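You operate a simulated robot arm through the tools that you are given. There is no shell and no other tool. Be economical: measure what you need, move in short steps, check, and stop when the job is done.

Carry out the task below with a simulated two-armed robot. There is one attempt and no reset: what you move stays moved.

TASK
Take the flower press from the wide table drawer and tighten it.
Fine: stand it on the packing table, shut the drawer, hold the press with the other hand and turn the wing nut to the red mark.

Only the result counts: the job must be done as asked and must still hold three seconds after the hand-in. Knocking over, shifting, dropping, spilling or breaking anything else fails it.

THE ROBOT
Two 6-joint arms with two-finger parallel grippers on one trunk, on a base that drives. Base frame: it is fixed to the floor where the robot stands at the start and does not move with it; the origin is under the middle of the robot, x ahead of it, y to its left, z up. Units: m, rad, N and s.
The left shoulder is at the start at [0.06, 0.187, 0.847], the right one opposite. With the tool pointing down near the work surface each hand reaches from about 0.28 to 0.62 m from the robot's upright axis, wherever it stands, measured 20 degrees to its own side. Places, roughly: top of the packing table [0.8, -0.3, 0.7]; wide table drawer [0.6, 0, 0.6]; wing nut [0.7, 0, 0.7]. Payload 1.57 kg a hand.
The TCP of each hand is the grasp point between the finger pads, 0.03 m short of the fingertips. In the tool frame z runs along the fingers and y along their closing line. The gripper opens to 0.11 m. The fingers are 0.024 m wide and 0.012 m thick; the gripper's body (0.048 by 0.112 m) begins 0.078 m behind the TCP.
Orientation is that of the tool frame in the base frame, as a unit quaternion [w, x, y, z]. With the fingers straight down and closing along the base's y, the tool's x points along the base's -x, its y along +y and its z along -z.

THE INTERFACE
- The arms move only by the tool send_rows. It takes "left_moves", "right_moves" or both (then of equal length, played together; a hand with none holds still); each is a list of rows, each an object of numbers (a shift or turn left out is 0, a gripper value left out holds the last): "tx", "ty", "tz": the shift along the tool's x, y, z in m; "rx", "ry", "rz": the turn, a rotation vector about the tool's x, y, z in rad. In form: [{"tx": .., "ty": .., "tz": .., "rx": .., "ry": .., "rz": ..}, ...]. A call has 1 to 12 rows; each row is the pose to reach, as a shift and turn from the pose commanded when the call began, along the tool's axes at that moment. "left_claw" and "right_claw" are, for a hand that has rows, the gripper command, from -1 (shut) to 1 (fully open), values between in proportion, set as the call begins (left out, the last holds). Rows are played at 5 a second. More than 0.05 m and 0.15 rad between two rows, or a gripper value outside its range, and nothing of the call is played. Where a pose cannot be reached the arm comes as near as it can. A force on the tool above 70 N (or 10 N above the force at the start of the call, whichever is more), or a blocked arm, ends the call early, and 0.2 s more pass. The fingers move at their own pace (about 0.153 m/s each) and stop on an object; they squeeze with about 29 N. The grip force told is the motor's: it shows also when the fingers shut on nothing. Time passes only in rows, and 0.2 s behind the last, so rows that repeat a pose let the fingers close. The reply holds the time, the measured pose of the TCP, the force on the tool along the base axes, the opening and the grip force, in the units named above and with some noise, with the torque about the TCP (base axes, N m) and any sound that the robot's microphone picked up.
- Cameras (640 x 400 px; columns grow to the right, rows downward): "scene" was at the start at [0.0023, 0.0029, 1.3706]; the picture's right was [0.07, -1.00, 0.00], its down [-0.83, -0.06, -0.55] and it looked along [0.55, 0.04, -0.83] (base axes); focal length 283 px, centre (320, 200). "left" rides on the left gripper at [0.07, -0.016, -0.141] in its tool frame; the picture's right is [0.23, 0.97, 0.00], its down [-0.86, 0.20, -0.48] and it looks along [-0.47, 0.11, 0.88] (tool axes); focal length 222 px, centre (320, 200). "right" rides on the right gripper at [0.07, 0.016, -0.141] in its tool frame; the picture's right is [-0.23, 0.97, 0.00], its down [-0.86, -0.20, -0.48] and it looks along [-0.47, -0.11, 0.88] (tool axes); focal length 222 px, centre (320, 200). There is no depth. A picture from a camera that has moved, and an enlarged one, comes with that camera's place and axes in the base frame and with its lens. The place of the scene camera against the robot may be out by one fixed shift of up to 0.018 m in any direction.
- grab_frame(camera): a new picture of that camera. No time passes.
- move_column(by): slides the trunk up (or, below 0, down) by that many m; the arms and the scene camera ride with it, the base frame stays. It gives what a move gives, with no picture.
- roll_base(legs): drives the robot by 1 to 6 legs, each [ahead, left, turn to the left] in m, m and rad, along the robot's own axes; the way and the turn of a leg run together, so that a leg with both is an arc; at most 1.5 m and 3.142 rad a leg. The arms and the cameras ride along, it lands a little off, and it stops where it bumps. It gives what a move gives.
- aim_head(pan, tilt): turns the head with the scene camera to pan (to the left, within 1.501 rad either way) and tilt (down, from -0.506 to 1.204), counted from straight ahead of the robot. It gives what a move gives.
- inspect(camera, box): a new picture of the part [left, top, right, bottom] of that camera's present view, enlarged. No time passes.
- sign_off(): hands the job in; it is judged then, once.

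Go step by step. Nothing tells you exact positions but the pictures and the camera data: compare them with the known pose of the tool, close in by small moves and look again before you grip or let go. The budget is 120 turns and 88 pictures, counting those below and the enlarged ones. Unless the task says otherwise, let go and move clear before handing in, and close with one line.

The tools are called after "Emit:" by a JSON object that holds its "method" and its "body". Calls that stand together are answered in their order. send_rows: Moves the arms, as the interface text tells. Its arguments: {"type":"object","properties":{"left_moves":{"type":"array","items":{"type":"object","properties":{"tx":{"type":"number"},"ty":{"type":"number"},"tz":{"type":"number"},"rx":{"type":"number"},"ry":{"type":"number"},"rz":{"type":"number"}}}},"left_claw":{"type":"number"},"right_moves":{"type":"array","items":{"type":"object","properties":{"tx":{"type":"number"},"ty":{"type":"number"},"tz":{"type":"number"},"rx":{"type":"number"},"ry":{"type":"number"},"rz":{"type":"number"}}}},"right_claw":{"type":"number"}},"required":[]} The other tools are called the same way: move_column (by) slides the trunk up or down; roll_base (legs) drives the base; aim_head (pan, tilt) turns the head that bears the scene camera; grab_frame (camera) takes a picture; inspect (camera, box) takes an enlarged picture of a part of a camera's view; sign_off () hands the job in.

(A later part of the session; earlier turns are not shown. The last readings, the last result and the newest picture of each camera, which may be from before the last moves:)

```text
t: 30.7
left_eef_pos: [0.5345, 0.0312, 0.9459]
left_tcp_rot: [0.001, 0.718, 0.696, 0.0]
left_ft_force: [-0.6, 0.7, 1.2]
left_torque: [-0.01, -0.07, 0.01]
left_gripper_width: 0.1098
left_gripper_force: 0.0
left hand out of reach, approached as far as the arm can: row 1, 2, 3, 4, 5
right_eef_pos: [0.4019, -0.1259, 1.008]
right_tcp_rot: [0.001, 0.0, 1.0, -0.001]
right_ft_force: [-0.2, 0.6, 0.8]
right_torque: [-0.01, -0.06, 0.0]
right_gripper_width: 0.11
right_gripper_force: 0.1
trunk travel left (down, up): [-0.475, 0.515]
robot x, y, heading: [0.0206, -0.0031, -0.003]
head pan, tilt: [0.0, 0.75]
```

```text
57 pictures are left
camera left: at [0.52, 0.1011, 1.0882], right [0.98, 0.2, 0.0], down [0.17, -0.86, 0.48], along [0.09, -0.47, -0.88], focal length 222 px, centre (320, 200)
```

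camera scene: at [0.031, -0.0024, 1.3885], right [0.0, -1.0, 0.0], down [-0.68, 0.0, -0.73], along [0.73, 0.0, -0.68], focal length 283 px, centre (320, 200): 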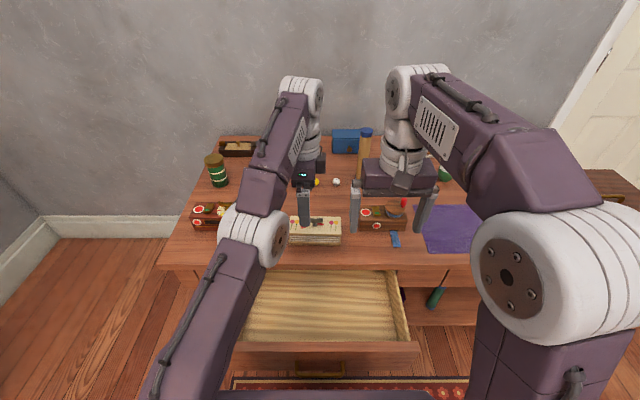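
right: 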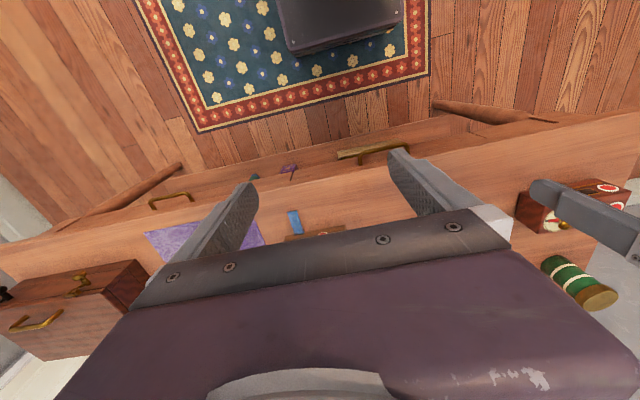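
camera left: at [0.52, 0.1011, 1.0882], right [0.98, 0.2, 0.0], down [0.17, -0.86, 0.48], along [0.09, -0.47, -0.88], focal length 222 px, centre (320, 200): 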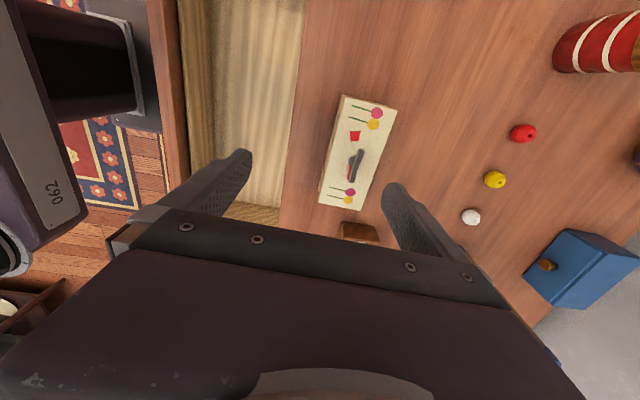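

The press stands on the table. Now I back off, turn the left hand horizontal again, and use its closed fingers to push the drawer shut.

Emit:
{"method": "roll_base", "body": {"legs": [[-0.35, 0, 0]]}}

Emit:
{"method": "send_rows", "body": {"left_moves": [{"rx": -0.14, "tx": -0.01, "ty": -0.01}, {"rx": -0.28, "tx": -0.02, "ty": -0.02}, {"rx": -0.42, "tz": 0.02, "tx": -0.03, "ty": -0.03}, {"rx": -0.56, "tz": 0.05, "tx": -0.03, "ty": -0.03}, {"rx": -0.7, "tz": 0.08, "tx": -0.03, "ty": -0.03}, {"rx": -0.84, "tz": 0.11, "tx": -0.03, "ty": -0.03}, {"rx": -0.98, "tz": 0.14, "tx": -0.03, "ty": -0.03}, {"rx": -1.12, "tz": 0.17, "tx": -0.03, "ty": -0.03}, {"rx": -1.26, "tz": 0.2, "tx": -0.03, "ty": -0.03}, {"rx": -1.4, "tz": 0.23, "tx": -0.03, "ty": -0.03}, {"rx": -1.5, "tz": 0.25, "tx": -0.03, "ty": -0.03}, {"rx": -1.571, "tz": 0.265, "tx": -0.03, "ty": -0.03}], "left_claw": -1}}

Emit:
{"method": "grab_frame", "body": {"camera": "left"}}

Emit:
{"method": "grab_frame", "body": {"camera": "scene"}}

```text
t: 33.0
left_eef_pos: [0.1844, 0.033, 0.945]
left_tcp_rot: [0.002, 0.717, 0.697, 0.0]
left_ft_force: [0.0, 0.4, 0.0]
left_torque: [0.02, -0.02, 0.03]
left_gripper_width: 0.1098
left_gripper_force: 0.1
right_eef_pos: [0.0541, -0.1248, 1.0075]
right_tcp_rot: [0.0, 0.0, 1.0, -0.001]
right_ft_force: [-0.2, -0.6, -0.9]
right_torque: [0.01, -0.05, 0.0]
right_gripper_width: 0.1101
right_gripper_force: 0.0
trunk travel left (down, up): [-0.475, 0.515]
robot x, y, heading: [-0.3298, -0.001, 0.003]
head pan, tilt: [0.0, 0.75]
```

```text
t: 34.1
left_eef_pos: [0.1074, -0.0417, 1.1356]
left_tcp_rot: [0.152, 0.676, 0.692, 0.202]
left_ft_force: [-3.1, 4.9, 0.5]
left_torque: [-0.46, -0.23, -0.37]
left_gripper_width: 0.0
left_gripper_force: 21.3
left hand out of reach, approached as far as the arm can: row 1, 2, 3, 4, 5
right_eef_pos: [0.0542, -0.1291, 1.01]
right_tcp_rot: [0.005, 0.004, 1.0, 0.0]
right_ft_force: [0.6, 0.0, 0.0]
right_torque: [0.0, -0.04, -0.01]
right_gripper_width: 0.1097
right_gripper_force: 0.1
trunk travel left (down, up): [-0.475, 0.515]
robot x, y, heading: [-0.3336, 0.0006, 0.0]
head pan, tilt: [0.0, 0.75]
stopped in row 5 (left hand): the force on the tool passed its limit at 115 N (the readings are from after the stop); the commanded pose is now the measured one
```

```text
56 pictures are left
camera left: at [0.0221, 0.0176, 1.2559], right [0.84, 0.23, 0.49], down [-0.03, -0.89, 0.46], along [0.54, -0.4, -0.74], focal length 222 px, centre (320, 200)
```

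left: 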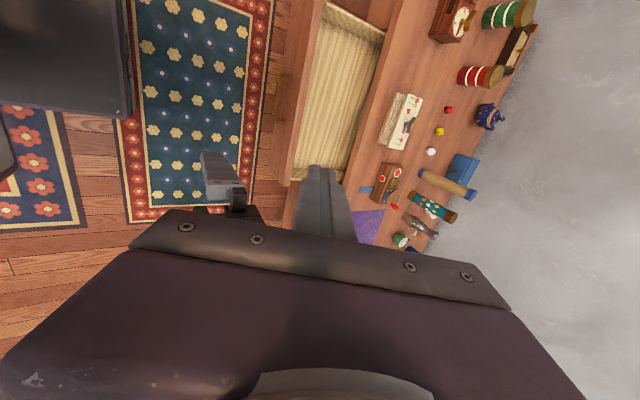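

```text
55 pictures are left
camera scene: at [-0.3184, -0.0029, 1.3886], right [0.0, -1.0, 0.0], down [-0.68, 0.0, -0.73], along [0.73, 0.0, -0.68], focal length 283 px, centre (320, 200)
```

scene: 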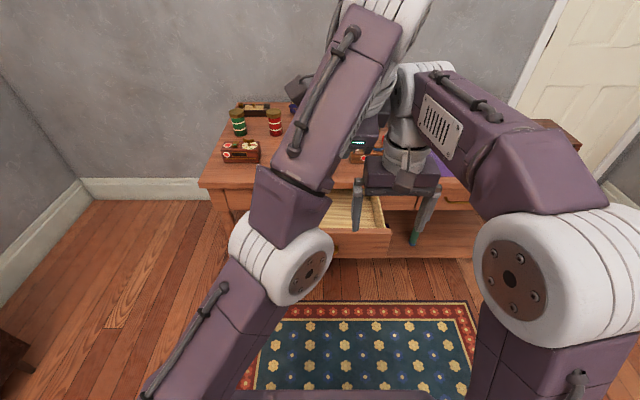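

The arm was near its reach limit and brushed the other hand; nothing on the table was touched. I move the left hand clear to the left and down.

Emit:
{"method": "send_rows", "body": {"left_moves": [{"tx": 0.03}, {"tx": 0.06}, {"tx": 0.09, "ty": -0.01, "tz": 0.02}, {"tx": 0.11, "ty": -0.03, "tz": 0.05}, {"tx": 0.12, "ty": -0.05, "tz": 0.09}, {"tx": 0.12, "ty": -0.07, "tz": 0.13}, {"tx": 0.12, "ty": -0.09, "tz": 0.17}, {"tx": 0.12, "ty": -0.11, "tz": 0.2}]}}

Emit:
{"method": "grab_frame", "body": {"camera": "scene"}}

```text
t: 35.9
left_eef_pos: [0.1378, 0.0326, 1.1523]
left_tcp_rot: [0.148, 0.678, 0.692, 0.2]
left_ft_force: [0.4, 0.1, 0.1]
left_torque: [0.0, -0.03, 0.0]
left_gripper_width: 0.0
left_gripper_force: 21.5
left hand out of reach, approached as far as the arm can: row 1, 2, 3, 4, 5, 6, 7, 8
right_eef_pos: [0.0542, -0.1269, 1.0107]
right_tcp_rot: [0.005, 0.004, 1.0, 0.0]
right_ft_force: [0.4, 0.8, 0.5]
right_torque: [-0.01, 0.03, -0.05]
right_gripper_width: 0.1102
right_gripper_force: 0.1
trunk travel left (down, up): [-0.475, 0.515]
robot x, y, heading: [-0.3334, 0.0001, 0.001]
head pan, tilt: [0.0, 0.75]
```

```text
54 pictures are left
camera scene: at [-0.3172, -0.0025, 1.3885], right [0.0, -1.0, 0.0], down [-0.68, 0.0, -0.73], along [0.73, 0.0, -0.68], focal length 283 px, centre (320, 200)
```

scene: 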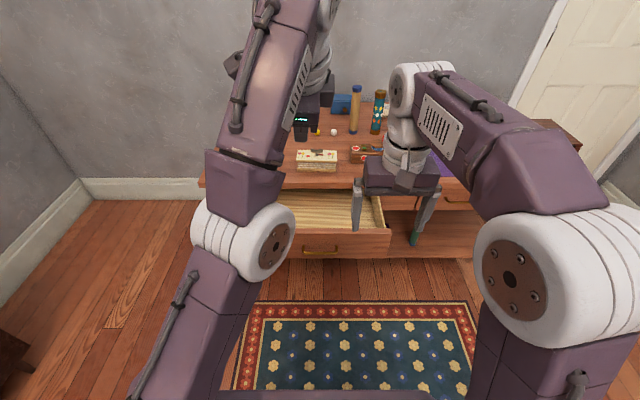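

The arm seems stuck in an awkward elbow pose. I rotate the hand back to pointing down, as at the start.

Emit:
{"method": "send_rows", "body": {"left_moves": [{"rx": 0.12, "tx": 0.01}, {"rx": 0.24, "tx": 0.02}, {"rx": 0.36, "tx": 0.03}, {"rx": 0.5, "tx": 0.04}, {"rx": 0.5, "tx": 0.05}, {"rx": 0.5, "tx": 0.05}]}}

Emit:
{"method": "grab_frame", "body": {"camera": "scene"}}

```text
t: 37.3
left_eef_pos: [0.0836, 0.0951, 1.0815]
left_tcp_rot: [-0.02, 0.694, 0.72, 0.024]
left_ft_force: [0.1, -0.5, 0.2]
left_torque: [0.02, -0.02, 0.01]
left_gripper_width: 0.0001
left_gripper_force: 21.2
left hand out of reach, approached as far as the arm can: row 1, 2, 3, 4, 5, 6
right_eef_pos: [0.055, -0.1279, 1.0103]
right_tcp_rot: [0.005, 0.003, 1.0, 0.0]
right_ft_force: [0.8, -1.2, 0.1]
right_torque: [-0.02, -0.02, 0.0]
right_gripper_width: 0.1102
right_gripper_force: 0.0
trunk travel left (down, up): [-0.475, 0.515]
robot x, y, heading: [-0.3321, -0.0009, 0.001]
head pan, tilt: [0.0, 0.75]
```

```text
53 pictures are left
camera scene: at [-0.3168, -0.0026, 1.3885], right [0.0, -1.0, 0.0], down [-0.68, 0.0, -0.73], along [0.73, 0.0, -0.68], focal length 283 px, centre (320, 200)
```

scene: 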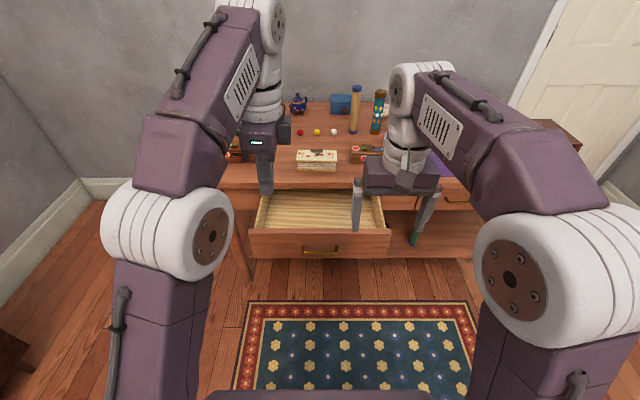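

The arm is back in a normal posture, hand pointing down. I hold a moment to see whether it converges to the commanded point.

Emit:
{"method": "send_rows", "body": {"left_moves": [{"tz": 0.0}, {"tz": 0.0, "tx": 0.02}, {"tz": 0.0, "tx": 0.04}, {"tz": 0.0, "tx": 0.04}, {"tx": 0.04}]}}

```text
t: 38.5
left_eef_pos: [0.0831, 0.1348, 1.083]
left_tcp_rot: [-0.021, 0.694, 0.719, 0.024]
left_ft_force: [-0.1, -0.6, 0.3]
left_torque: [0.02, -0.04, -0.01]
left_gripper_width: 0.0
left_gripper_force: 21.3
right_eef_pos: [0.0551, -0.1277, 1.0115]
right_tcp_rot: [0.006, 0.005, 1.0, 0.001]
right_ft_force: [0.5, 0.0, -0.5]
right_torque: [0.0, 0.0, 0.01]
right_gripper_width: 0.1099
right_gripper_force: 0.2
trunk travel left (down, up): [-0.475, 0.515]
robot x, y, heading: [-0.3336, 0.0032, 0.001]
head pan, tilt: [0.0, 0.75]
```

Fully recovered. I lower the hand to a pose used before, then tilt it horizontal along the earlier path in reverse.

Emit:
{"method": "send_rows", "body": {"left_moves": [{"tz": 0.04}, {"tz": 0.08}, {"tz": 0.11, "ty": 0.03}, {"tz": 0.14, "ty": 0.06}, {"tz": 0.14, "ty": 0.09}]}}

Emit:
{"method": "send_rows", "body": {"left_moves": [{"rx": -0.14, "ty": -0.02}, {"rx": -0.28, "ty": -0.04}, {"rx": -0.42, "ty": -0.06}, {"rx": -0.56, "ty": -0.06}, {"rx": -0.7, "tz": 0.03, "ty": -0.06}, {"rx": -0.84, "tz": 0.06, "ty": -0.06, "tx": -0.02}, {"rx": -0.98, "tz": 0.1, "ty": -0.06, "tx": -0.04}, {"rx": -1.12, "tz": 0.14, "ty": -0.06, "tx": -0.06}, {"rx": -1.26, "tz": 0.18, "ty": -0.06, "tx": -0.08}, {"rx": -1.4, "tz": 0.22, "ty": -0.06, "tx": -0.1}, {"rx": -1.54, "tz": 0.25, "ty": -0.06, "tx": -0.12}, {"rx": -1.571, "tz": 0.265, "ty": -0.06, "tx": -0.14}]}}

Emit:
{"method": "grab_frame", "body": {"camera": "left"}}

```text
t: 39.7
left_eef_pos: [0.1748, 0.1479, 0.9433]
left_tcp_rot: [-0.021, 0.693, 0.72, 0.023]
left_ft_force: [-0.1, 0.0, -1.1]
left_torque: [-0.04, 0.01, 0.02]
left_gripper_width: 0.0
left_gripper_force: 21.4
right_eef_pos: [0.0569, -0.1283, 1.0093]
right_tcp_rot: [0.005, 0.003, 1.0, 0.0]
right_ft_force: [-0.3, -0.1, -1.0]
right_torque: [-0.04, 0.0, -0.02]
right_gripper_width: 0.11
right_gripper_force: 0.0
trunk travel left (down, up): [-0.475, 0.515]
robot x, y, heading: [-0.333, -0.0015, 0.002]
head pan, tilt: [0.0, 0.75]
```

```text
t: 42.3
left_eef_pos: [0.1181, 0.0209, 0.6699]
left_tcp_rot: [0.477, 0.504, 0.491, 0.526]
left_ft_force: [0.2, -0.3, 0.2]
left_torque: [0.0, -0.05, -0.02]
left_gripper_width: 0.0
left_gripper_force: 21.6
left hand out of reach, approached as far as the arm can: row 6, 7, 8
right_eef_pos: [0.0556, -0.1282, 1.0122]
right_tcp_rot: [0.004, 0.003, 1.0, 0.001]
right_ft_force: [0.3, 0.2, 0.0]
right_torque: [0.0, 0.0, 0.03]
right_gripper_width: 0.1101
right_gripper_force: 0.1
trunk travel left (down, up): [-0.475, 0.515]
robot x, y, heading: [-0.3302, -0.0011, 0.001]
head pan, tilt: [0.0, 0.75]
```

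```text
52 pictures are left
camera left: at [-0.0244, 0.0868, 0.6566], right [-0.01, 0.16, 0.99], down [-0.45, -0.88, 0.14], along [0.89, -0.44, 0.09], focal length 222 px, centre (320, 200)
```

left: 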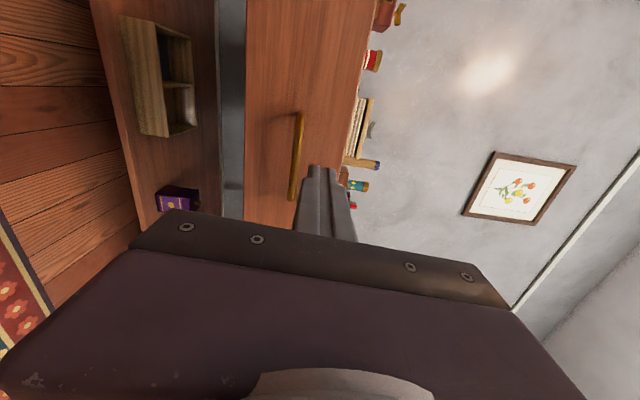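

The closed fingers point at the drawer front just above the handle. I centre the hand and drive forward to push the drawer in.

Emit:
{"method": "send_rows", "body": {"left_moves": [{"tx": -0.01, "ty": 0.004}, {"tx": -0.02, "ty": 0.007}]}}

Emit:
{"method": "roll_base", "body": {"legs": [[0.32, 0, 0]]}}

Emit:
{"method": "grab_frame", "body": {"camera": "scene"}}

Emit:
{"method": "grab_frame", "body": {"camera": "left"}}

```text
t: 42.9
left_eef_pos: [0.1205, 0.0013, 0.6747]
left_tcp_rot: [0.475, 0.505, 0.491, 0.527]
left_ft_force: [0.0, 0.0, 0.6]
left_torque: [0.0, -0.03, 0.0]
left_gripper_width: 0.0
left_gripper_force: 21.2
right_eef_pos: [0.0549, -0.1281, 1.0113]
right_tcp_rot: [0.005, 0.003, 1.0, -0.001]
right_ft_force: [0.5, 0.2, -0.5]
right_torque: [-0.02, 0.01, 0.02]
right_gripper_width: 0.1099
right_gripper_force: 0.1
trunk travel left (down, up): [-0.475, 0.515]
robot x, y, heading: [-0.3322, 0.0003, 0.004]
head pan, tilt: [0.0, 0.75]
```

```text
t: 45.0
left_eef_pos: [0.4406, 0.0027, 0.6742]
left_tcp_rot: [0.476, 0.506, 0.492, 0.525]
left_ft_force: [-0.8, -0.1, -0.6]
left_torque: [-0.04, -0.01, 0.02]
left_gripper_width: 0.0001
left_gripper_force: 21.3
right_eef_pos: [0.3776, -0.1278, 1.0118]
right_tcp_rot: [0.005, 0.004, 1.0, 0.0]
right_ft_force: [-0.2, -1.0, -0.3]
right_torque: [0.04, 0.04, 0.01]
right_gripper_width: 0.11
right_gripper_force: 0.0
trunk travel left (down, up): [-0.475, 0.515]
robot x, y, heading: [-0.0104, 0.0013, 0.001]
head pan, tilt: [0.0, 0.75]
```

```text
51 pictures are left
camera scene: at [0.0049, -0.002, 1.3885], right [0.0, -1.0, 0.0], down [-0.68, 0.0, -0.73], along [0.73, 0.0, -0.68], focal length 283 px, centre (320, 200)
```

scene: 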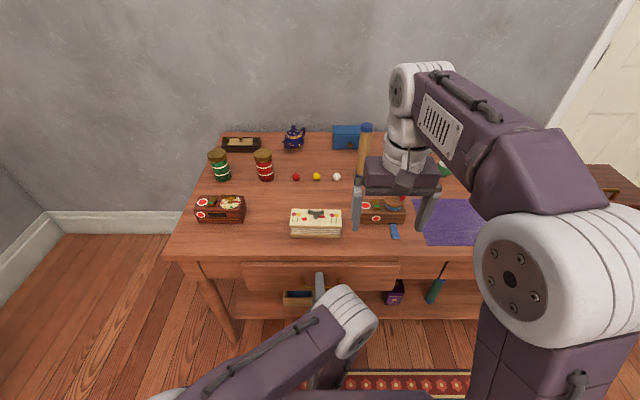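

```text
50 pictures are left
camera left: at [0.298, 0.0678, 0.6622], right [-0.01, 0.16, 0.99], down [-0.45, -0.88, 0.14], along [0.89, -0.44, 0.08], focal length 222 px, centre (320, 200)
```

left: 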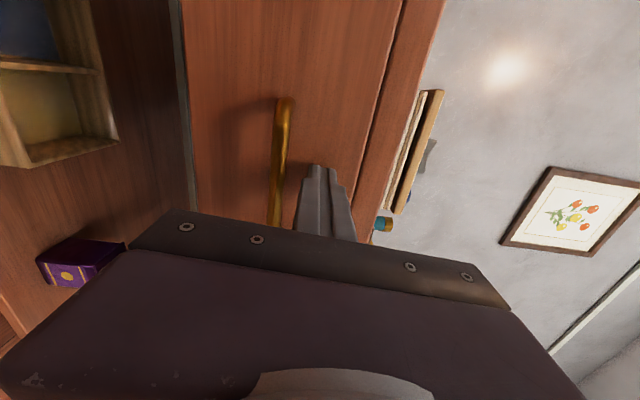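

The drawer is nearly in. I push the last 5 cm with the arm, watching the force.

Emit:
{"method": "send_rows", "body": {"left_moves": [{"tz": 0.015}, {"tz": 0.03}, {"tz": 0.042}, {"tz": 0.05}, {"tz": 0.056}]}}

Emit:
{"method": "grab_frame", "body": {"camera": "left"}}

Emit:
{"method": "inspect", "body": {"camera": "scene", "box": [200, 190, 440, 310]}}

```text
t: 46.2
left_eef_pos: [0.4875, 0.0055, 0.6757]
left_tcp_rot: [0.475, 0.508, 0.488, 0.527]
left_ft_force: [-30.5, 1.5, 13.0]
left_torque: [0.06, -0.36, -0.27]
left_gripper_width: 0.0
left_gripper_force: 21.2
right_eef_pos: [0.3687, -0.1273, 1.0119]
right_tcp_rot: [0.008, 0.004, 1.0, 0.0]
right_ft_force: [0.4, 0.0, 0.3]
right_torque: [-0.03, -0.05, -0.02]
right_gripper_width: 0.11
right_gripper_force: 0.1
trunk travel left (down, up): [-0.475, 0.515]
robot x, y, heading: [-0.0097, -0.0007, -0.001]
head pan, tilt: [0.0, 0.75]
stopped in row 5 (left hand): the force on the tool passed its limit at 83 N (the readings are from after the stop); the commanded pose is now the measured one
```

```text
49 pictures are left
camera left: at [0.3431, 0.0707, 0.6639], right [-0.01, 0.16, 0.99], down [-0.45, -0.88, 0.14], along [0.89, -0.45, 0.08], focal length 222 px, centre (320, 200)
```

left: 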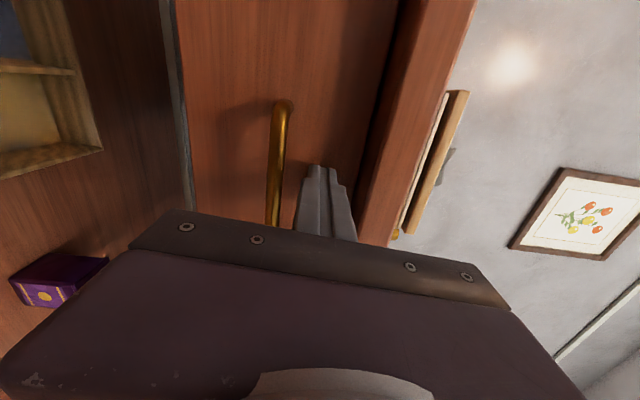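

```text
2.67 times, centred on (320, 250) of scene
camera zoom: at [-0.0053, -0.0012, 1.3891], right [0.0, -1.0, 0.0], down [-0.68, 0.0, -0.74], along [0.74, 0.0, -0.68], focal length 755 px, centre (320, 67)
```

zoom: 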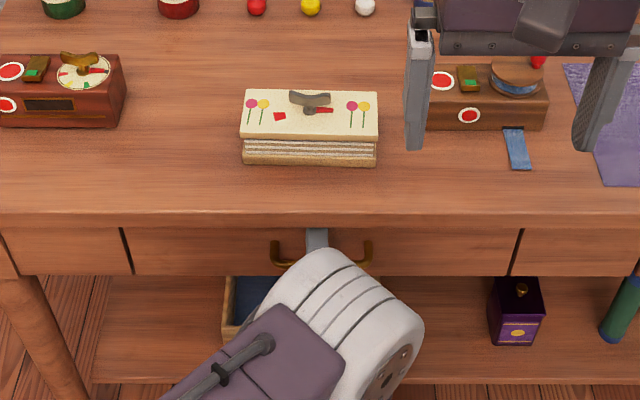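

The drawer is flush shut with the contact at the same depth as before. I back off and turn the left hand to point down again.

Emit:
{"method": "roll_base", "body": {"legs": [[-0.32, 0, 0]]}}

Emit:
{"method": "send_rows", "body": {"left_moves": [{"tz": -0.04, "tx": 0.01}, {"tz": -0.05, "ty": 0.04, "tx": 0.02}, {"tz": -0.05, "ty": 0.08, "rx": 0.14, "tx": 0.03}, {"tz": -0.05, "ty": 0.12, "rx": 0.28, "tx": 0.04}, {"tz": -0.05, "ty": 0.16, "rx": 0.42, "tx": 0.05}, {"tz": -0.05, "ty": 0.19, "rx": 0.56, "tx": 0.06}, {"tz": -0.05, "ty": 0.22, "rx": 0.7, "tx": 0.08}, {"tz": -0.05, "ty": 0.24, "rx": 0.85, "tx": 0.09}, {"tz": -0.05, "ty": 0.26, "rx": 1.0, "tx": 0.1}, {"tz": -0.04, "ty": 0.26, "rx": 1.14, "tx": 0.12}, {"tz": -0.02, "ty": 0.26, "rx": 1.28, "tx": 0.14}, {"tz": 0.0, "ty": 0.26, "rx": 1.43, "tx": 0.16}]}}

Emit:
{"method": "grab_frame", "body": {"camera": "scene"}}

```text
t: 48.4
left_eef_pos: [0.1702, 0.0054, 0.6723]
left_tcp_rot: [0.472, 0.51, 0.492, 0.525]
left_ft_force: [-0.1, -0.1, -0.9]
left_torque: [0.03, -0.01, -0.01]
left_gripper_width: 0.0
left_gripper_force: 21.2
right_eef_pos: [0.0536, -0.1289, 1.0113]
right_tcp_rot: [0.005, 0.002, 1.0, 0.0]
right_ft_force: [-0.3, -0.4, 0.5]
right_torque: [0.0, -0.03, 0.01]
right_gripper_width: 0.1102
right_gripper_force: 0.1
trunk travel left (down, up): [-0.475, 0.515]
robot x, y, heading: [-0.3321, -0.0046, 0.001]
head pan, tilt: [0.0, 0.75]
```

```text
t: 51.0
left_eef_pos: [0.1683, 0.1456, 0.9409]
left_tcp_rot: [0.022, 0.695, 0.715, 0.071]
left_ft_force: [0.5, 0.7, 0.0]
left_torque: [0.02, 0.0, 0.01]
left_gripper_width: 0.0
left_gripper_force: 21.4
right_eef_pos: [0.0568, -0.1281, 1.0101]
right_tcp_rot: [0.005, 0.003, 1.0, 0.001]
right_ft_force: [0.5, -0.2, -0.3]
right_torque: [-0.02, 0.04, 0.0]
right_gripper_width: 0.1099
right_gripper_force: 0.1
trunk travel left (down, up): [-0.475, 0.515]
robot x, y, heading: [-0.3328, -0.001, 0.001]
head pan, tilt: [0.0, 0.75]
```

```text
47 pictures are left
camera scene: at [-0.315, -0.0022, 1.3885], right [0.0, -1.0, 0.0], down [-0.68, 0.0, -0.73], along [0.73, 0.0, -0.68], focal length 283 px, centre (320, 200)
```

scene: 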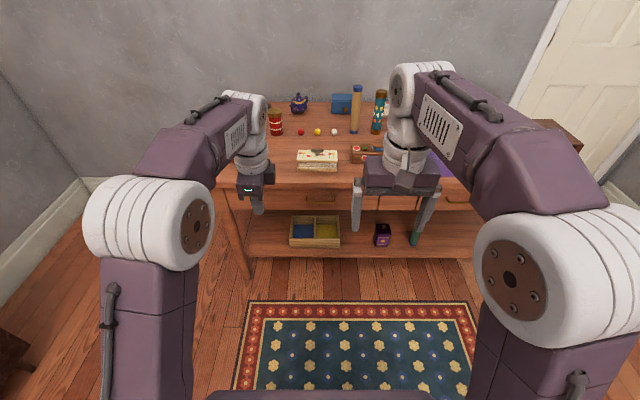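

Drawer shut, press in place, all else undisturbed. In free space I now tilt the left hand 40° (to grip the press's left end from the left) and roll the right hand 90° for the wing nut.

Emit:
{"method": "send_rows", "body": {"left_moves": [{"rx": 0.012, "ry": -0.064, "rz": 0.001}, {"rx": 0.025, "ry": -0.128, "rz": 0.002}, {"rx": 0.037, "ry": -0.193, "rz": 0.003}, {"rx": 0.049, "ry": -0.257, "rz": 0.004}, {"rx": 0.061, "ry": -0.321, "rz": 0.005}, {"rx": 0.074, "ry": -0.385, "rz": 0.006}, {"rx": 0.086, "ry": -0.449, "rz": 0.006}, {"rx": 0.098, "ry": -0.513, "rz": 0.007}, {"rx": 0.11, "ry": -0.578, "rz": 0.008}, {"rx": 0.123, "ry": -0.642, "rz": 0.009}, {"rx": 0.135, "ry": -0.706, "rz": 0.01}, {"rx": 0.147, "ry": -0.77, "rz": 0.011}], "right_moves": [{"rz": -0.131}, {"rz": -0.262}, {"rz": -0.393}, {"rz": -0.524}, {"rz": -0.654}, {"rz": -0.785}, {"rz": -0.916}, {"rz": -1.047}, {"rz": -1.178}, {"rz": -1.309}, {"rz": -1.44}, {"rz": -1.54}], "left_claw": 1}}

Emit:
{"method": "roll_base", "body": {"legs": [[0.32, 0, 0]]}}

Emit:
{"method": "grab_frame", "body": {"camera": "scene"}}

Emit:
{"method": "grab_frame", "body": {"camera": "left"}}

```text
t: 53.6
left_eef_pos: [0.1667, 0.1457, 0.9427]
left_tcp_rot: [0.238, 0.676, 0.653, -0.244]
left_ft_force: [-0.7, -0.6, -0.3]
left_torque: [0.01, 0.02, 0.0]
left_gripper_width: 0.1102
left_gripper_force: 0.0
right_eef_pos: [0.0543, -0.1278, 1.0117]
right_tcp_rot: [0.003, -0.695, 0.719, -0.005]
right_ft_force: [0.0, -0.7, 0.2]
right_torque: [-0.01, -0.02, 0.01]
right_gripper_width: 0.11
right_gripper_force: 0.1
trunk travel left (down, up): [-0.475, 0.515]
robot x, y, heading: [-0.3305, -0.0035, 0.001]
head pan, tilt: [0.0, 0.75]
```

```text
t: 55.7
left_eef_pos: [0.4882, 0.1478, 0.9417]
left_tcp_rot: [0.238, 0.675, 0.655, -0.244]
left_ft_force: [0.5, 0.6, -0.2]
left_torque: [-0.02, 0.03, -0.02]
left_gripper_width: 0.11
left_gripper_force: 0.1
right_eef_pos: [0.3775, -0.1249, 1.0114]
right_tcp_rot: [0.003, -0.695, 0.719, -0.004]
right_ft_force: [0.1, 0.0, -0.2]
right_torque: [0.0, 0.04, 0.02]
right_gripper_width: 0.1099
right_gripper_force: 0.2
trunk travel left (down, up): [-0.475, 0.515]
robot x, y, heading: [-0.0095, 0.0067, 0.006]
head pan, tilt: [0.0, 0.75]
```

```text
46 pictures are left
camera scene: at [0.0046, -0.0011, 1.3885], right [0.01, -1.0, 0.0], down [-0.68, 0.0, -0.73], along [0.73, 0.0, -0.68], focal length 283 px, centre (320, 200)
```

scene: 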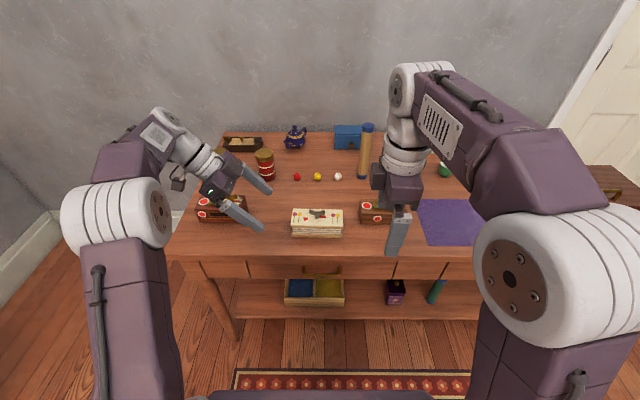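

```text
45 pictures are left
camera left: at [0.4759, 0.2928, 1.0058], right [0.98, 0.15, -0.14], down [0.19, -0.35, 0.92], along [0.08, -0.92, -0.37], focal length 222 px, centre (320, 200)
```

left: 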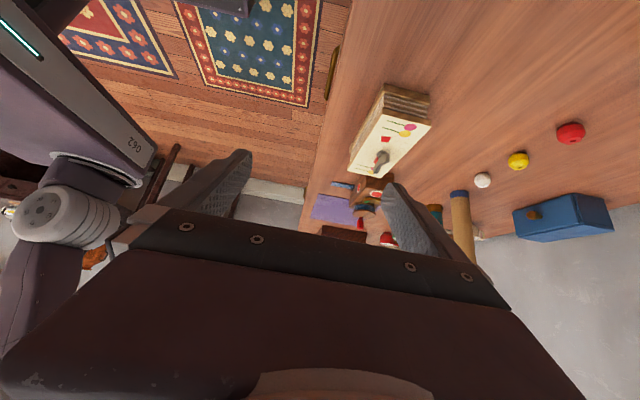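

Reach to the nut needs the robot closer. I drive 0.09 m forward and lessen the left tilt to about 29° so its camera clears the box of trinkets on the left.

Emit:
{"method": "roll_base", "body": {"legs": [[0.09, 0, 0]]}}

Emit:
{"method": "send_rows", "body": {"left_moves": [{"ry": 0.1}, {"ry": 0.2}]}}

Emit:
{"method": "grab_frame", "body": {"camera": "left"}}

Emit:
{"method": "grab_frame", "body": {"camera": "right"}}

```text
t: 56.8
left_eef_pos: [0.5771, 0.15, 0.9414]
left_tcp_rot: [0.239, 0.674, 0.656, -0.243]
left_ft_force: [0.0, -0.5, -0.6]
left_torque: [-0.01, 0.08, -0.03]
left_gripper_width: 0.1103
left_gripper_force: 0.0
right_eef_pos: [0.4671, -0.1242, 1.0105]
right_tcp_rot: [0.003, -0.695, 0.719, -0.002]
right_ft_force: [0.3, -0.2, -0.1]
right_torque: [0.0, 0.01, 0.02]
right_gripper_width: 0.1104
right_gripper_force: 0.0
trunk travel left (down, up): [-0.475, 0.515]
robot x, y, heading: [0.0822, 0.0008, 0.007]
head pan, tilt: [0.0, 0.75]
```

```text
t: 57.4
left_eef_pos: [0.5775, 0.1497, 0.9417]
left_tcp_rot: [0.172, 0.695, 0.676, -0.175]
left_ft_force: [-0.4, 0.5, 0.6]
left_torque: [0.0, -0.02, -0.01]
left_gripper_width: 0.1102
left_gripper_force: 0.0
right_eef_pos: [0.4674, -0.1248, 1.0097]
right_tcp_rot: [0.005, -0.695, 0.719, -0.003]
right_ft_force: [0.6, -0.8, -0.2]
right_torque: [0.03, 0.02, -0.01]
right_gripper_width: 0.1102
right_gripper_force: 0.1
trunk travel left (down, up): [-0.475, 0.515]
robot x, y, heading: [0.0802, 0.0037, 0.004]
head pan, tilt: [0.0, 0.75]
```

```text
44 pictures are left
camera left: at [0.5644, 0.2779, 1.0335], right [0.98, 0.17, -0.1], down [0.18, -0.53, 0.83], along [0.09, -0.83, -0.55], focal length 222 px, centre (320, 200)
```

left: 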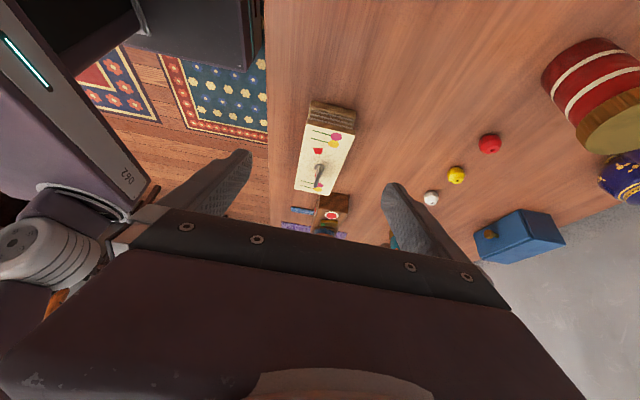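

```text
43 pictures are left
camera right: at [0.4461, -0.1939, 1.152], right [-0.97, 0.26, -0.01], down [0.22, 0.85, 0.48], along [0.13, 0.46, -0.88], focal length 222 px, centre (320, 200)
```

right: 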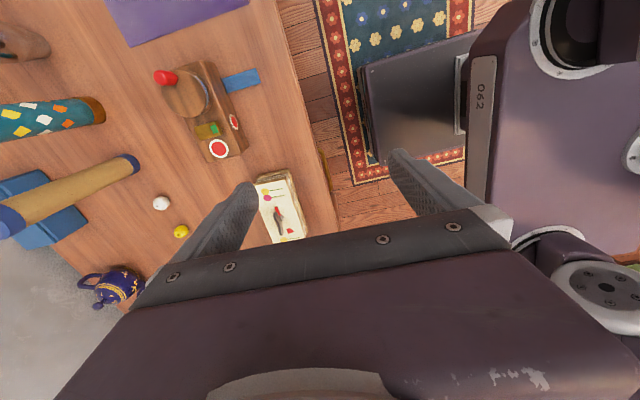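

Both views confirm the press at (0.587, 0.013), left end at y≈0.09. I approach with the left hand along its tilted direction and check before gripping.

Emit:
{"method": "send_rows", "body": {"left_moves": [{"tx": 0.004, "ty": 0.006, "tz": 0.03}, {"tx": 0.008, "ty": 0.0115, "tz": 0.07}, {"tx": 0.008, "ty": 0.0115, "tz": 0.1}, {"tx": 0.008, "ty": 0.0115, "tz": 0.13}]}}

Emit:
{"method": "grab_frame", "body": {"camera": "left"}}

Emit:
{"method": "inspect", "body": {"camera": "scene", "box": [160, 130, 400, 280]}}

```text
t: 58.4
left_eef_pos: [0.5867, 0.0935, 0.8228]
left_tcp_rot: [0.173, 0.695, 0.676, -0.174]
left_ft_force: [-0.1, -0.7, -0.6]
left_torque: [0.01, -0.03, 0.0]
left_gripper_width: 0.1099
left_gripper_force: 0.0
right_eef_pos: [0.4676, -0.1243, 1.0112]
right_tcp_rot: [0.004, -0.695, 0.719, -0.003]
right_ft_force: [0.6, 0.8, -0.3]
right_torque: [0.03, -0.02, -0.02]
right_gripper_width: 0.11
right_gripper_force: 0.0
trunk travel left (down, up): [-0.475, 0.515]
robot x, y, heading: [0.0791, 0.0044, 0.004]
head pan, tilt: [0.0, 0.75]
```

```text
42 pictures are left
camera left: at [0.5743, 0.2222, 0.9151], right [0.98, 0.17, -0.1], down [0.18, -0.53, 0.83], along [0.09, -0.83, -0.55], focal length 222 px, centre (320, 200)
```

left: 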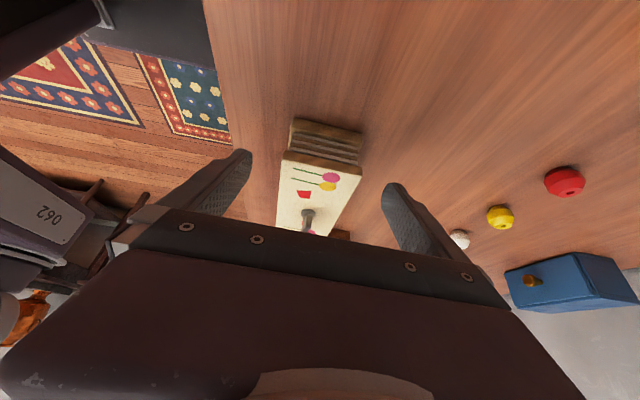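

```text
2.67 times, centred on (280, 205) of scene
camera zoom: at [0.0941, -0.0007, 1.3886], right [0.01, -1.0, 0.0], down [-0.68, 0.0, -0.73], along [0.73, 0.01, -0.68], focal length 755 px, centre (427, 187)
```

zoom: 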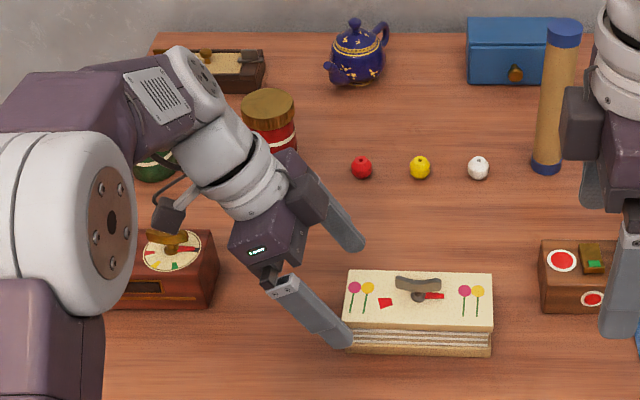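

Clear of the trinket box by a few cm, fingers straddling the press. I go the last 4.7 cm and grip.

Emit:
{"method": "send_rows", "body": {"left_moves": [{"tz": 0.02}, {"tz": 0.035}, {"tz": 0.046}]}}

Emit:
{"method": "inspect", "body": {"camera": "scene", "box": [160, 130, 400, 280]}}

```text
t: 59.2
left_eef_pos: [0.5862, 0.0734, 0.7836]
left_tcp_rot: [0.172, 0.695, 0.676, -0.174]
left_ft_force: [0.0, 0.3, 0.2]
left_torque: [0.0, -0.02, 0.04]
left_gripper_width: 0.11
left_gripper_force: 0.0
right_eef_pos: [0.4663, -0.1242, 1.0112]
right_tcp_rot: [0.005, -0.695, 0.719, -0.003]
right_ft_force: [0.2, -0.5, -0.7]
right_torque: [-0.01, -0.01, -0.03]
right_gripper_width: 0.1099
right_gripper_force: 0.0
trunk travel left (down, up): [-0.475, 0.515]
robot x, y, heading: [0.0752, 0.0017, 0.005]
head pan, tilt: [0.0, 0.75]
```

```text
2.67 times, centred on (280, 205) of scene
camera zoom: at [0.0938, -0.0007, 1.3886], right [0.01, -1.0, 0.0], down [-0.68, 0.0, -0.73], along [0.73, 0.01, -0.68], focal length 755 px, centre (427, 187)
```

zoom: 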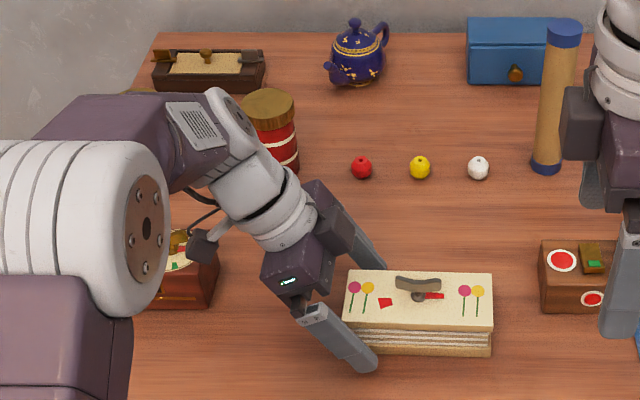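

Good straddle; gripping now.

Emit:
{"method": "send_rows", "body": {"left_moves": [{"tz": 0.0}, {"tz": 0.0}, {"tz": 0.0}, {"tz": 0.0}], "left_claw": -1}}

Emit:
{"method": "inspect", "body": {"camera": "scene", "box": [270, 215, 370, 275]}}

Emit:
{"method": "inspect", "body": {"camera": "right", "box": [240, 160, 320, 250]}}

```text
t: 60.2
left_eef_pos: [0.587, 0.0722, 0.7848]
left_tcp_rot: [0.172, 0.695, 0.675, -0.175]
left_ft_force: [-1.0, -0.3, -0.1]
left_torque: [-0.1, 0.11, -0.06]
left_gripper_width: 0.0677
left_gripper_force: 28.9
right_eef_pos: [0.4663, -0.1232, 1.0113]
right_tcp_rot: [0.003, -0.695, 0.719, -0.004]
right_ft_force: [-0.1, -0.5, -0.3]
right_torque: [-0.01, -0.02, -0.03]
right_gripper_width: 0.1101
right_gripper_force: 0.0
trunk travel left (down, up): [-0.475, 0.515]
robot x, y, heading: [0.0782, 0.0022, 0.014]
head pan, tilt: [0.0, 0.75]
```

```text
6.40 times, centred on (320, 245) of scene
camera zoom: at [0.0936, -0.0006, 1.3885], right [0.01, -1.0, 0.0], down [-0.68, 0.0, -0.73], along [0.73, 0.0, -0.68], focal length 1812 px, centre (320, -88)
```

zoom: 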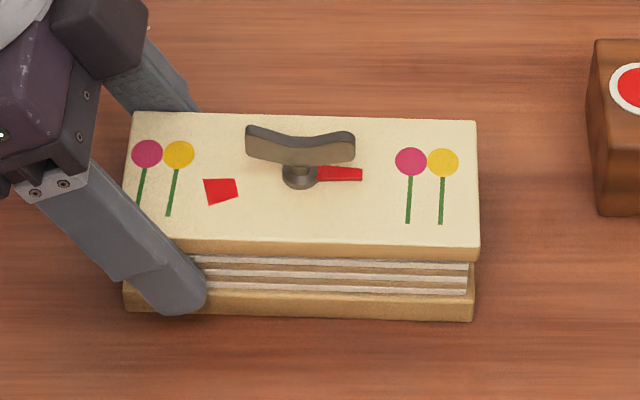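

```text
4.44 times, centred on (280, 205) of right
camera zoom: at [0.4459, -0.1937, 1.1521], right [-0.97, 0.26, -0.01], down [0.22, 0.85, 0.48], along [0.13, 0.46, -0.88], focal length 987 px, centre (498, 178)
```

zoom: 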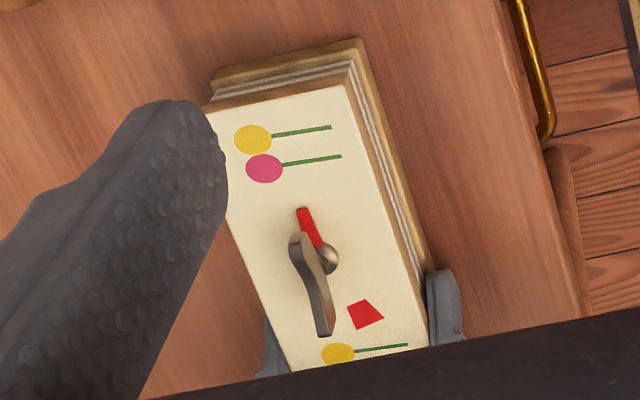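

The press is held by the left hand. The pointer now points to −y and the red mark is about 168° clockwise (tightening) from it. I bring the right hand above the nut.

Emit:
{"method": "send_rows", "body": {"right_moves": [{"tx": -0.03, "ty": -0.025}, {"tx": -0.06, "ty": -0.05}, {"tx": -0.09, "ty": -0.075}, {"tx": -0.11, "ty": -0.1, "tz": 0.02}, {"tx": -0.131, "ty": -0.121, "tz": 0.05}, {"tx": -0.131, "ty": -0.121, "tz": 0.09}, {"tx": -0.131, "ty": -0.121, "tz": 0.12}], "right_claw": -0.1}}

Emit:
{"method": "grab_frame", "body": {"camera": "right"}}

Emit:
{"method": "inspect", "body": {"camera": "scene", "box": [240, 140, 400, 270]}}

```text
t: 61.8
left_eef_pos: [0.5885, 0.0724, 0.7839]
left_tcp_rot: [0.172, 0.695, 0.675, -0.176]
left_ft_force: [-0.7, -0.5, -0.8]
left_torque: [-0.05, 0.14, 0.0]
left_gripper_width: 0.0678
left_gripper_force: 29.0
right_eef_pos: [0.5877, 0.0016, 0.9424]
right_tcp_rot: [0.003, -0.695, 0.719, -0.003]
right_ft_force: [0.0, -0.5, 0.7]
right_torque: [0.02, 0.0, -0.01]
right_gripper_width: 0.0496
right_gripper_force: 0.1
right hand out of reach, approached as far as the arm can: row 5, 6, 7
trunk travel left (down, up): [-0.475, 0.515]
robot x, y, heading: [0.0811, 0.001, 0.005]
head pan, tilt: [0.0, 0.75]
```

```text
37 pictures are left
camera right: at [0.567, -0.0684, 1.0846], right [-0.97, 0.26, -0.01], down [0.22, 0.85, 0.48], along [0.13, 0.46, -0.88], focal length 222 px, centre (320, 200)
```

right: 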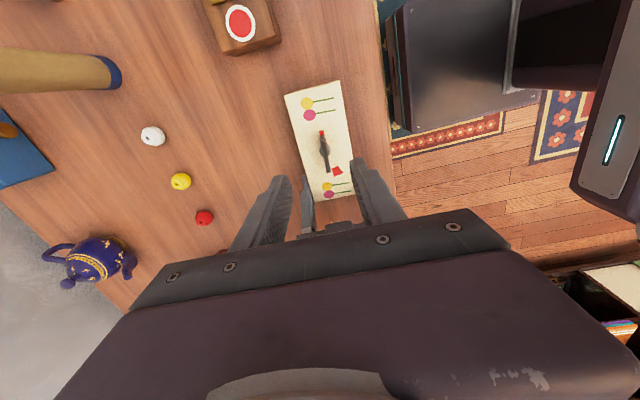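

```text
3.08 times, centred on (320, 205) of scene
camera zoom: at [0.0938, -0.0004, 1.3885], right [0.01, -1.0, 0.0], down [-0.68, 0.0, -0.73], along [0.73, 0.0, -0.68], focal length 871 px, centre (320, 185)
```

zoom: 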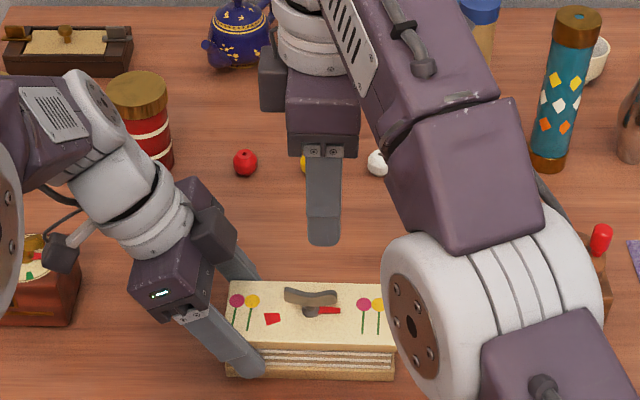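

The right hand is at its reach limit at this height; lower it reaches better. I descend further and look again.

Emit:
{"method": "send_rows", "body": {"right_moves": [{"tz": 0.02}, {"tz": 0.04}, {"tz": 0.06}]}}

Emit:
{"method": "grab_frame", "body": {"camera": "right"}}

```text
t: 62.6
left_eef_pos: [0.5873, 0.0728, 0.7834]
left_tcp_rot: [0.173, 0.695, 0.675, -0.175]
left_ft_force: [-0.5, 0.0, -0.2]
left_torque: [-0.11, 0.08, -0.06]
left_gripper_width: 0.0677
left_gripper_force: 29.2
right_eef_pos: [0.5885, 0.0007, 0.9422]
right_tcp_rot: [0.004, -0.695, 0.719, -0.003]
right_ft_force: [-0.6, 0.1, 0.3]
right_torque: [-0.02, 0.0, 0.01]
right_gripper_width: 0.0495
right_gripper_force: 0.1
right hand out of reach, approached as far as the arm can: row 1, 2, 3
trunk travel left (down, up): [-0.475, 0.515]
robot x, y, heading: [0.0814, 0.0024, 0.011]
head pan, tilt: [0.0, 0.75]
```

```text
35 pictures are left
camera right: at [0.5669, -0.0686, 1.0849], right [-0.97, 0.26, -0.01], down [0.22, 0.85, 0.48], along [0.13, 0.46, -0.88], focal length 222 px, centre (320, 200)
```

right: 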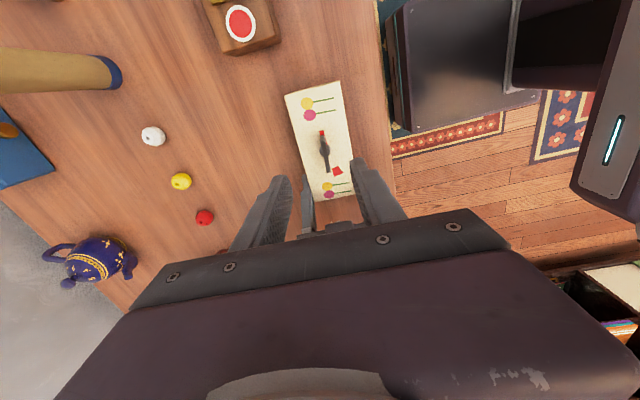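

The arm sticks here, perhaps at a wrist limit. I test freedom by moving back toward the robot and down slightly.

Emit:
{"method": "send_rows", "body": {"right_moves": [{"ty": 0.02}, {"ty": 0.04, "tz": 0.01}, {"ty": 0.04, "tz": 0.03}, {"ty": 0.04, "tz": 0.05}]}}

```text
t: 63.6
left_eef_pos: [0.5874, 0.0719, 0.7834]
left_tcp_rot: [0.173, 0.695, 0.676, -0.174]
left_ft_force: [-0.5, 0.3, -0.8]
left_torque: [-0.1, 0.06, -0.04]
left_gripper_width: 0.0677
left_gripper_force: 28.6
right_eef_pos: [0.5784, 0.0162, 0.9448]
right_tcp_rot: [0.001, -0.695, 0.719, -0.002]
right_ft_force: [-0.3, -0.1, 0.1]
right_torque: [-0.01, 0.02, 0.02]
right_gripper_width: 0.0494
right_gripper_force: 0.0
right hand out of reach, approached as far as the arm can: row 1, 2, 3, 4
trunk travel left (down, up): [-0.475, 0.515]
robot x, y, heading: [0.0771, 0.0045, 0.007]
head pan, tilt: [0.0, 0.75]
```

I pull the right hand back further to un-stick it, then will descend before going forward.

Emit:
{"method": "send_rows", "body": {"right_moves": [{"ty": 0.02, "tx": 0.02, "tz": -0.02}, {"ty": 0.04, "tx": 0.04, "tz": -0.04}, {"ty": 0.06, "tx": 0.06, "tz": -0.05}, {"ty": 0.08, "tx": 0.08, "tz": -0.05}, {"ty": 0.08, "tx": 0.08, "tz": -0.05}]}}

Emit:
{"method": "grab_frame", "body": {"camera": "scene"}}

```text
t: 64.8
left_eef_pos: [0.5845, 0.0713, 0.7864]
left_tcp_rot: [0.174, 0.695, 0.676, -0.172]
left_ft_force: [-1.0, -0.2, -1.9]
left_torque: [0.18, -0.07, 0.05]
left_gripper_width: 0.0677
left_gripper_force: 29.1
right_eef_pos: [0.4971, -0.059, 1.0074]
right_tcp_rot: [0.024, -0.695, 0.718, -0.014]
right_ft_force: [-6.1, -2.2, -12.7]
right_torque: [0.18, -0.58, 0.01]
right_gripper_width: 0.0494
right_gripper_force: 0.1
right hand out of reach, approached as far as the arm can: row 1, 2, 3, 4
trunk travel left (down, up): [-0.475, 0.515]
robot x, y, heading: [0.0802, 0.0055, 0.004]
head pan, tilt: [0.0, 0.75]
```

```text
34 pictures are left
camera scene: at [0.0861, -0.0015, 1.3883], right [0.01, -1.0, 0.0], down [-0.68, 0.0, -0.73], along [0.73, 0.01, -0.68], focal length 283 px, centre (320, 200)
```

scene: 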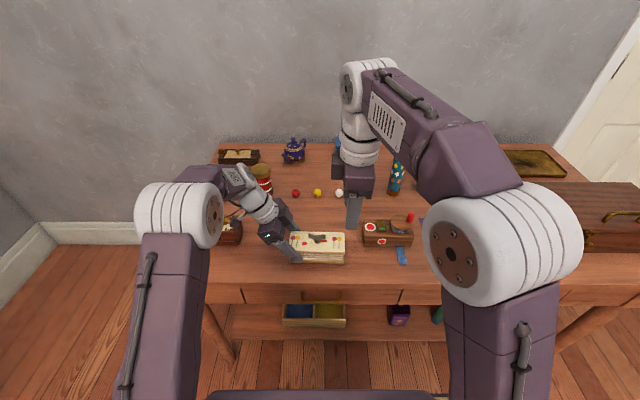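

I hold to settle and read forces again.

Emit:
{"method": "send_rows", "body": {"right_moves": [{"tz": 0.0}, {"tz": 0.0}]}}

```text
t: 65.4
left_eef_pos: [0.5859, 0.0724, 0.7845]
left_tcp_rot: [0.174, 0.695, 0.675, -0.176]
left_ft_force: [-1.4, 0.2, 1.2]
left_torque: [-0.33, 0.23, -0.24]
left_gripper_width: 0.0681
left_gripper_force: 28.9
right_eef_pos: [0.4949, -0.0608, 0.9955]
right_tcp_rot: [0.003, -0.695, 0.719, -0.004]
right_ft_force: [0.4, -0.6, -0.2]
right_torque: [0.02, 0.01, 0.0]
right_gripper_width: 0.0494
right_gripper_force: 0.0
trunk travel left (down, up): [-0.475, 0.515]
robot x, y, heading: [0.0788, -0.0014, 0.007]
head pan, tilt: [0.0, 0.75]
```

Settled and reachable. I descend here first to z 0.87, then move over the nut at that height.

Emit:
{"method": "send_rows", "body": {"right_moves": [{"tz": 0.03}, {"tz": 0.06}, {"tz": 0.09}, {"tz": 0.125}]}}

Emit:
{"method": "send_rows", "body": {"right_moves": [{"tx": -0.025, "ty": -0.02}, {"tx": -0.045, "ty": -0.04}, {"tx": -0.06, "ty": -0.06}, {"tx": -0.071, "ty": -0.085}]}}

Emit:
{"method": "grab_frame", "body": {"camera": "right"}}

```text
t: 66.4
left_eef_pos: [0.5877, 0.0727, 0.7837]
left_tcp_rot: [0.173, 0.695, 0.676, -0.174]
left_ft_force: [-1.3, -0.2, -1.6]
left_torque: [-0.04, 0.06, -0.06]
left_gripper_width: 0.0679
left_gripper_force: 28.9
right_eef_pos: [0.4958, -0.063, 0.8682]
right_tcp_rot: [0.004, -0.695, 0.719, -0.004]
right_ft_force: [-0.3, 0.7, 1.1]
right_torque: [-0.01, -0.01, -0.01]
right_gripper_width: 0.0496
right_gripper_force: 0.0
trunk travel left (down, up): [-0.475, 0.515]
robot x, y, heading: [0.0806, 0.0035, 0.006]
head pan, tilt: [0.0, 0.75]
```

```text
t: 67.4
left_eef_pos: [0.5878, 0.0719, 0.7838]
left_tcp_rot: [0.172, 0.696, 0.675, -0.175]
left_ft_force: [0.4, 0.6, -1.5]
left_torque: [-0.07, 0.04, 0.03]
left_gripper_width: 0.0676
left_gripper_force: 29.4
right_eef_pos: [0.5846, 0.0085, 0.8692]
right_tcp_rot: [0.003, -0.696, 0.719, -0.003]
right_ft_force: [-0.7, 0.4, 0.8]
right_torque: [0.01, -0.02, 0.0]
right_gripper_width: 0.0497
right_gripper_force: 0.1
trunk travel left (down, up): [-0.475, 0.515]
robot x, y, heading: [0.0763, 0.0012, 0.009]
head pan, tilt: [0.0, 0.75]
```

```text
33 pictures are left
camera right: at [0.5643, -0.0624, 1.011], right [-0.97, 0.26, -0.01], down [0.22, 0.85, 0.48], along [0.13, 0.46, -0.88], focal length 222 px, centre (320, 200)
```

right: 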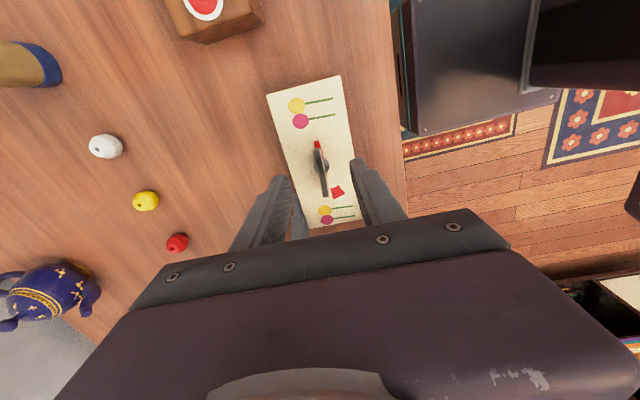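

Emit:
{"method": "inspect", "body": {"camera": "right", "box": [270, 125, 400, 235]}}

```text
3.64 times, centred on (335, 180) of right
camera zoom: at [0.5643, -0.0624, 1.011], right [-0.97, 0.26, -0.01], down [0.22, 0.85, 0.48], along [0.13, 0.46, -0.88], focal length 808 px, centre (266, 273)
```

zoom: 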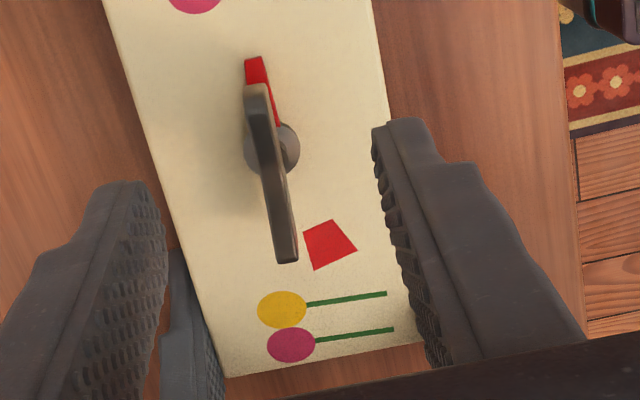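

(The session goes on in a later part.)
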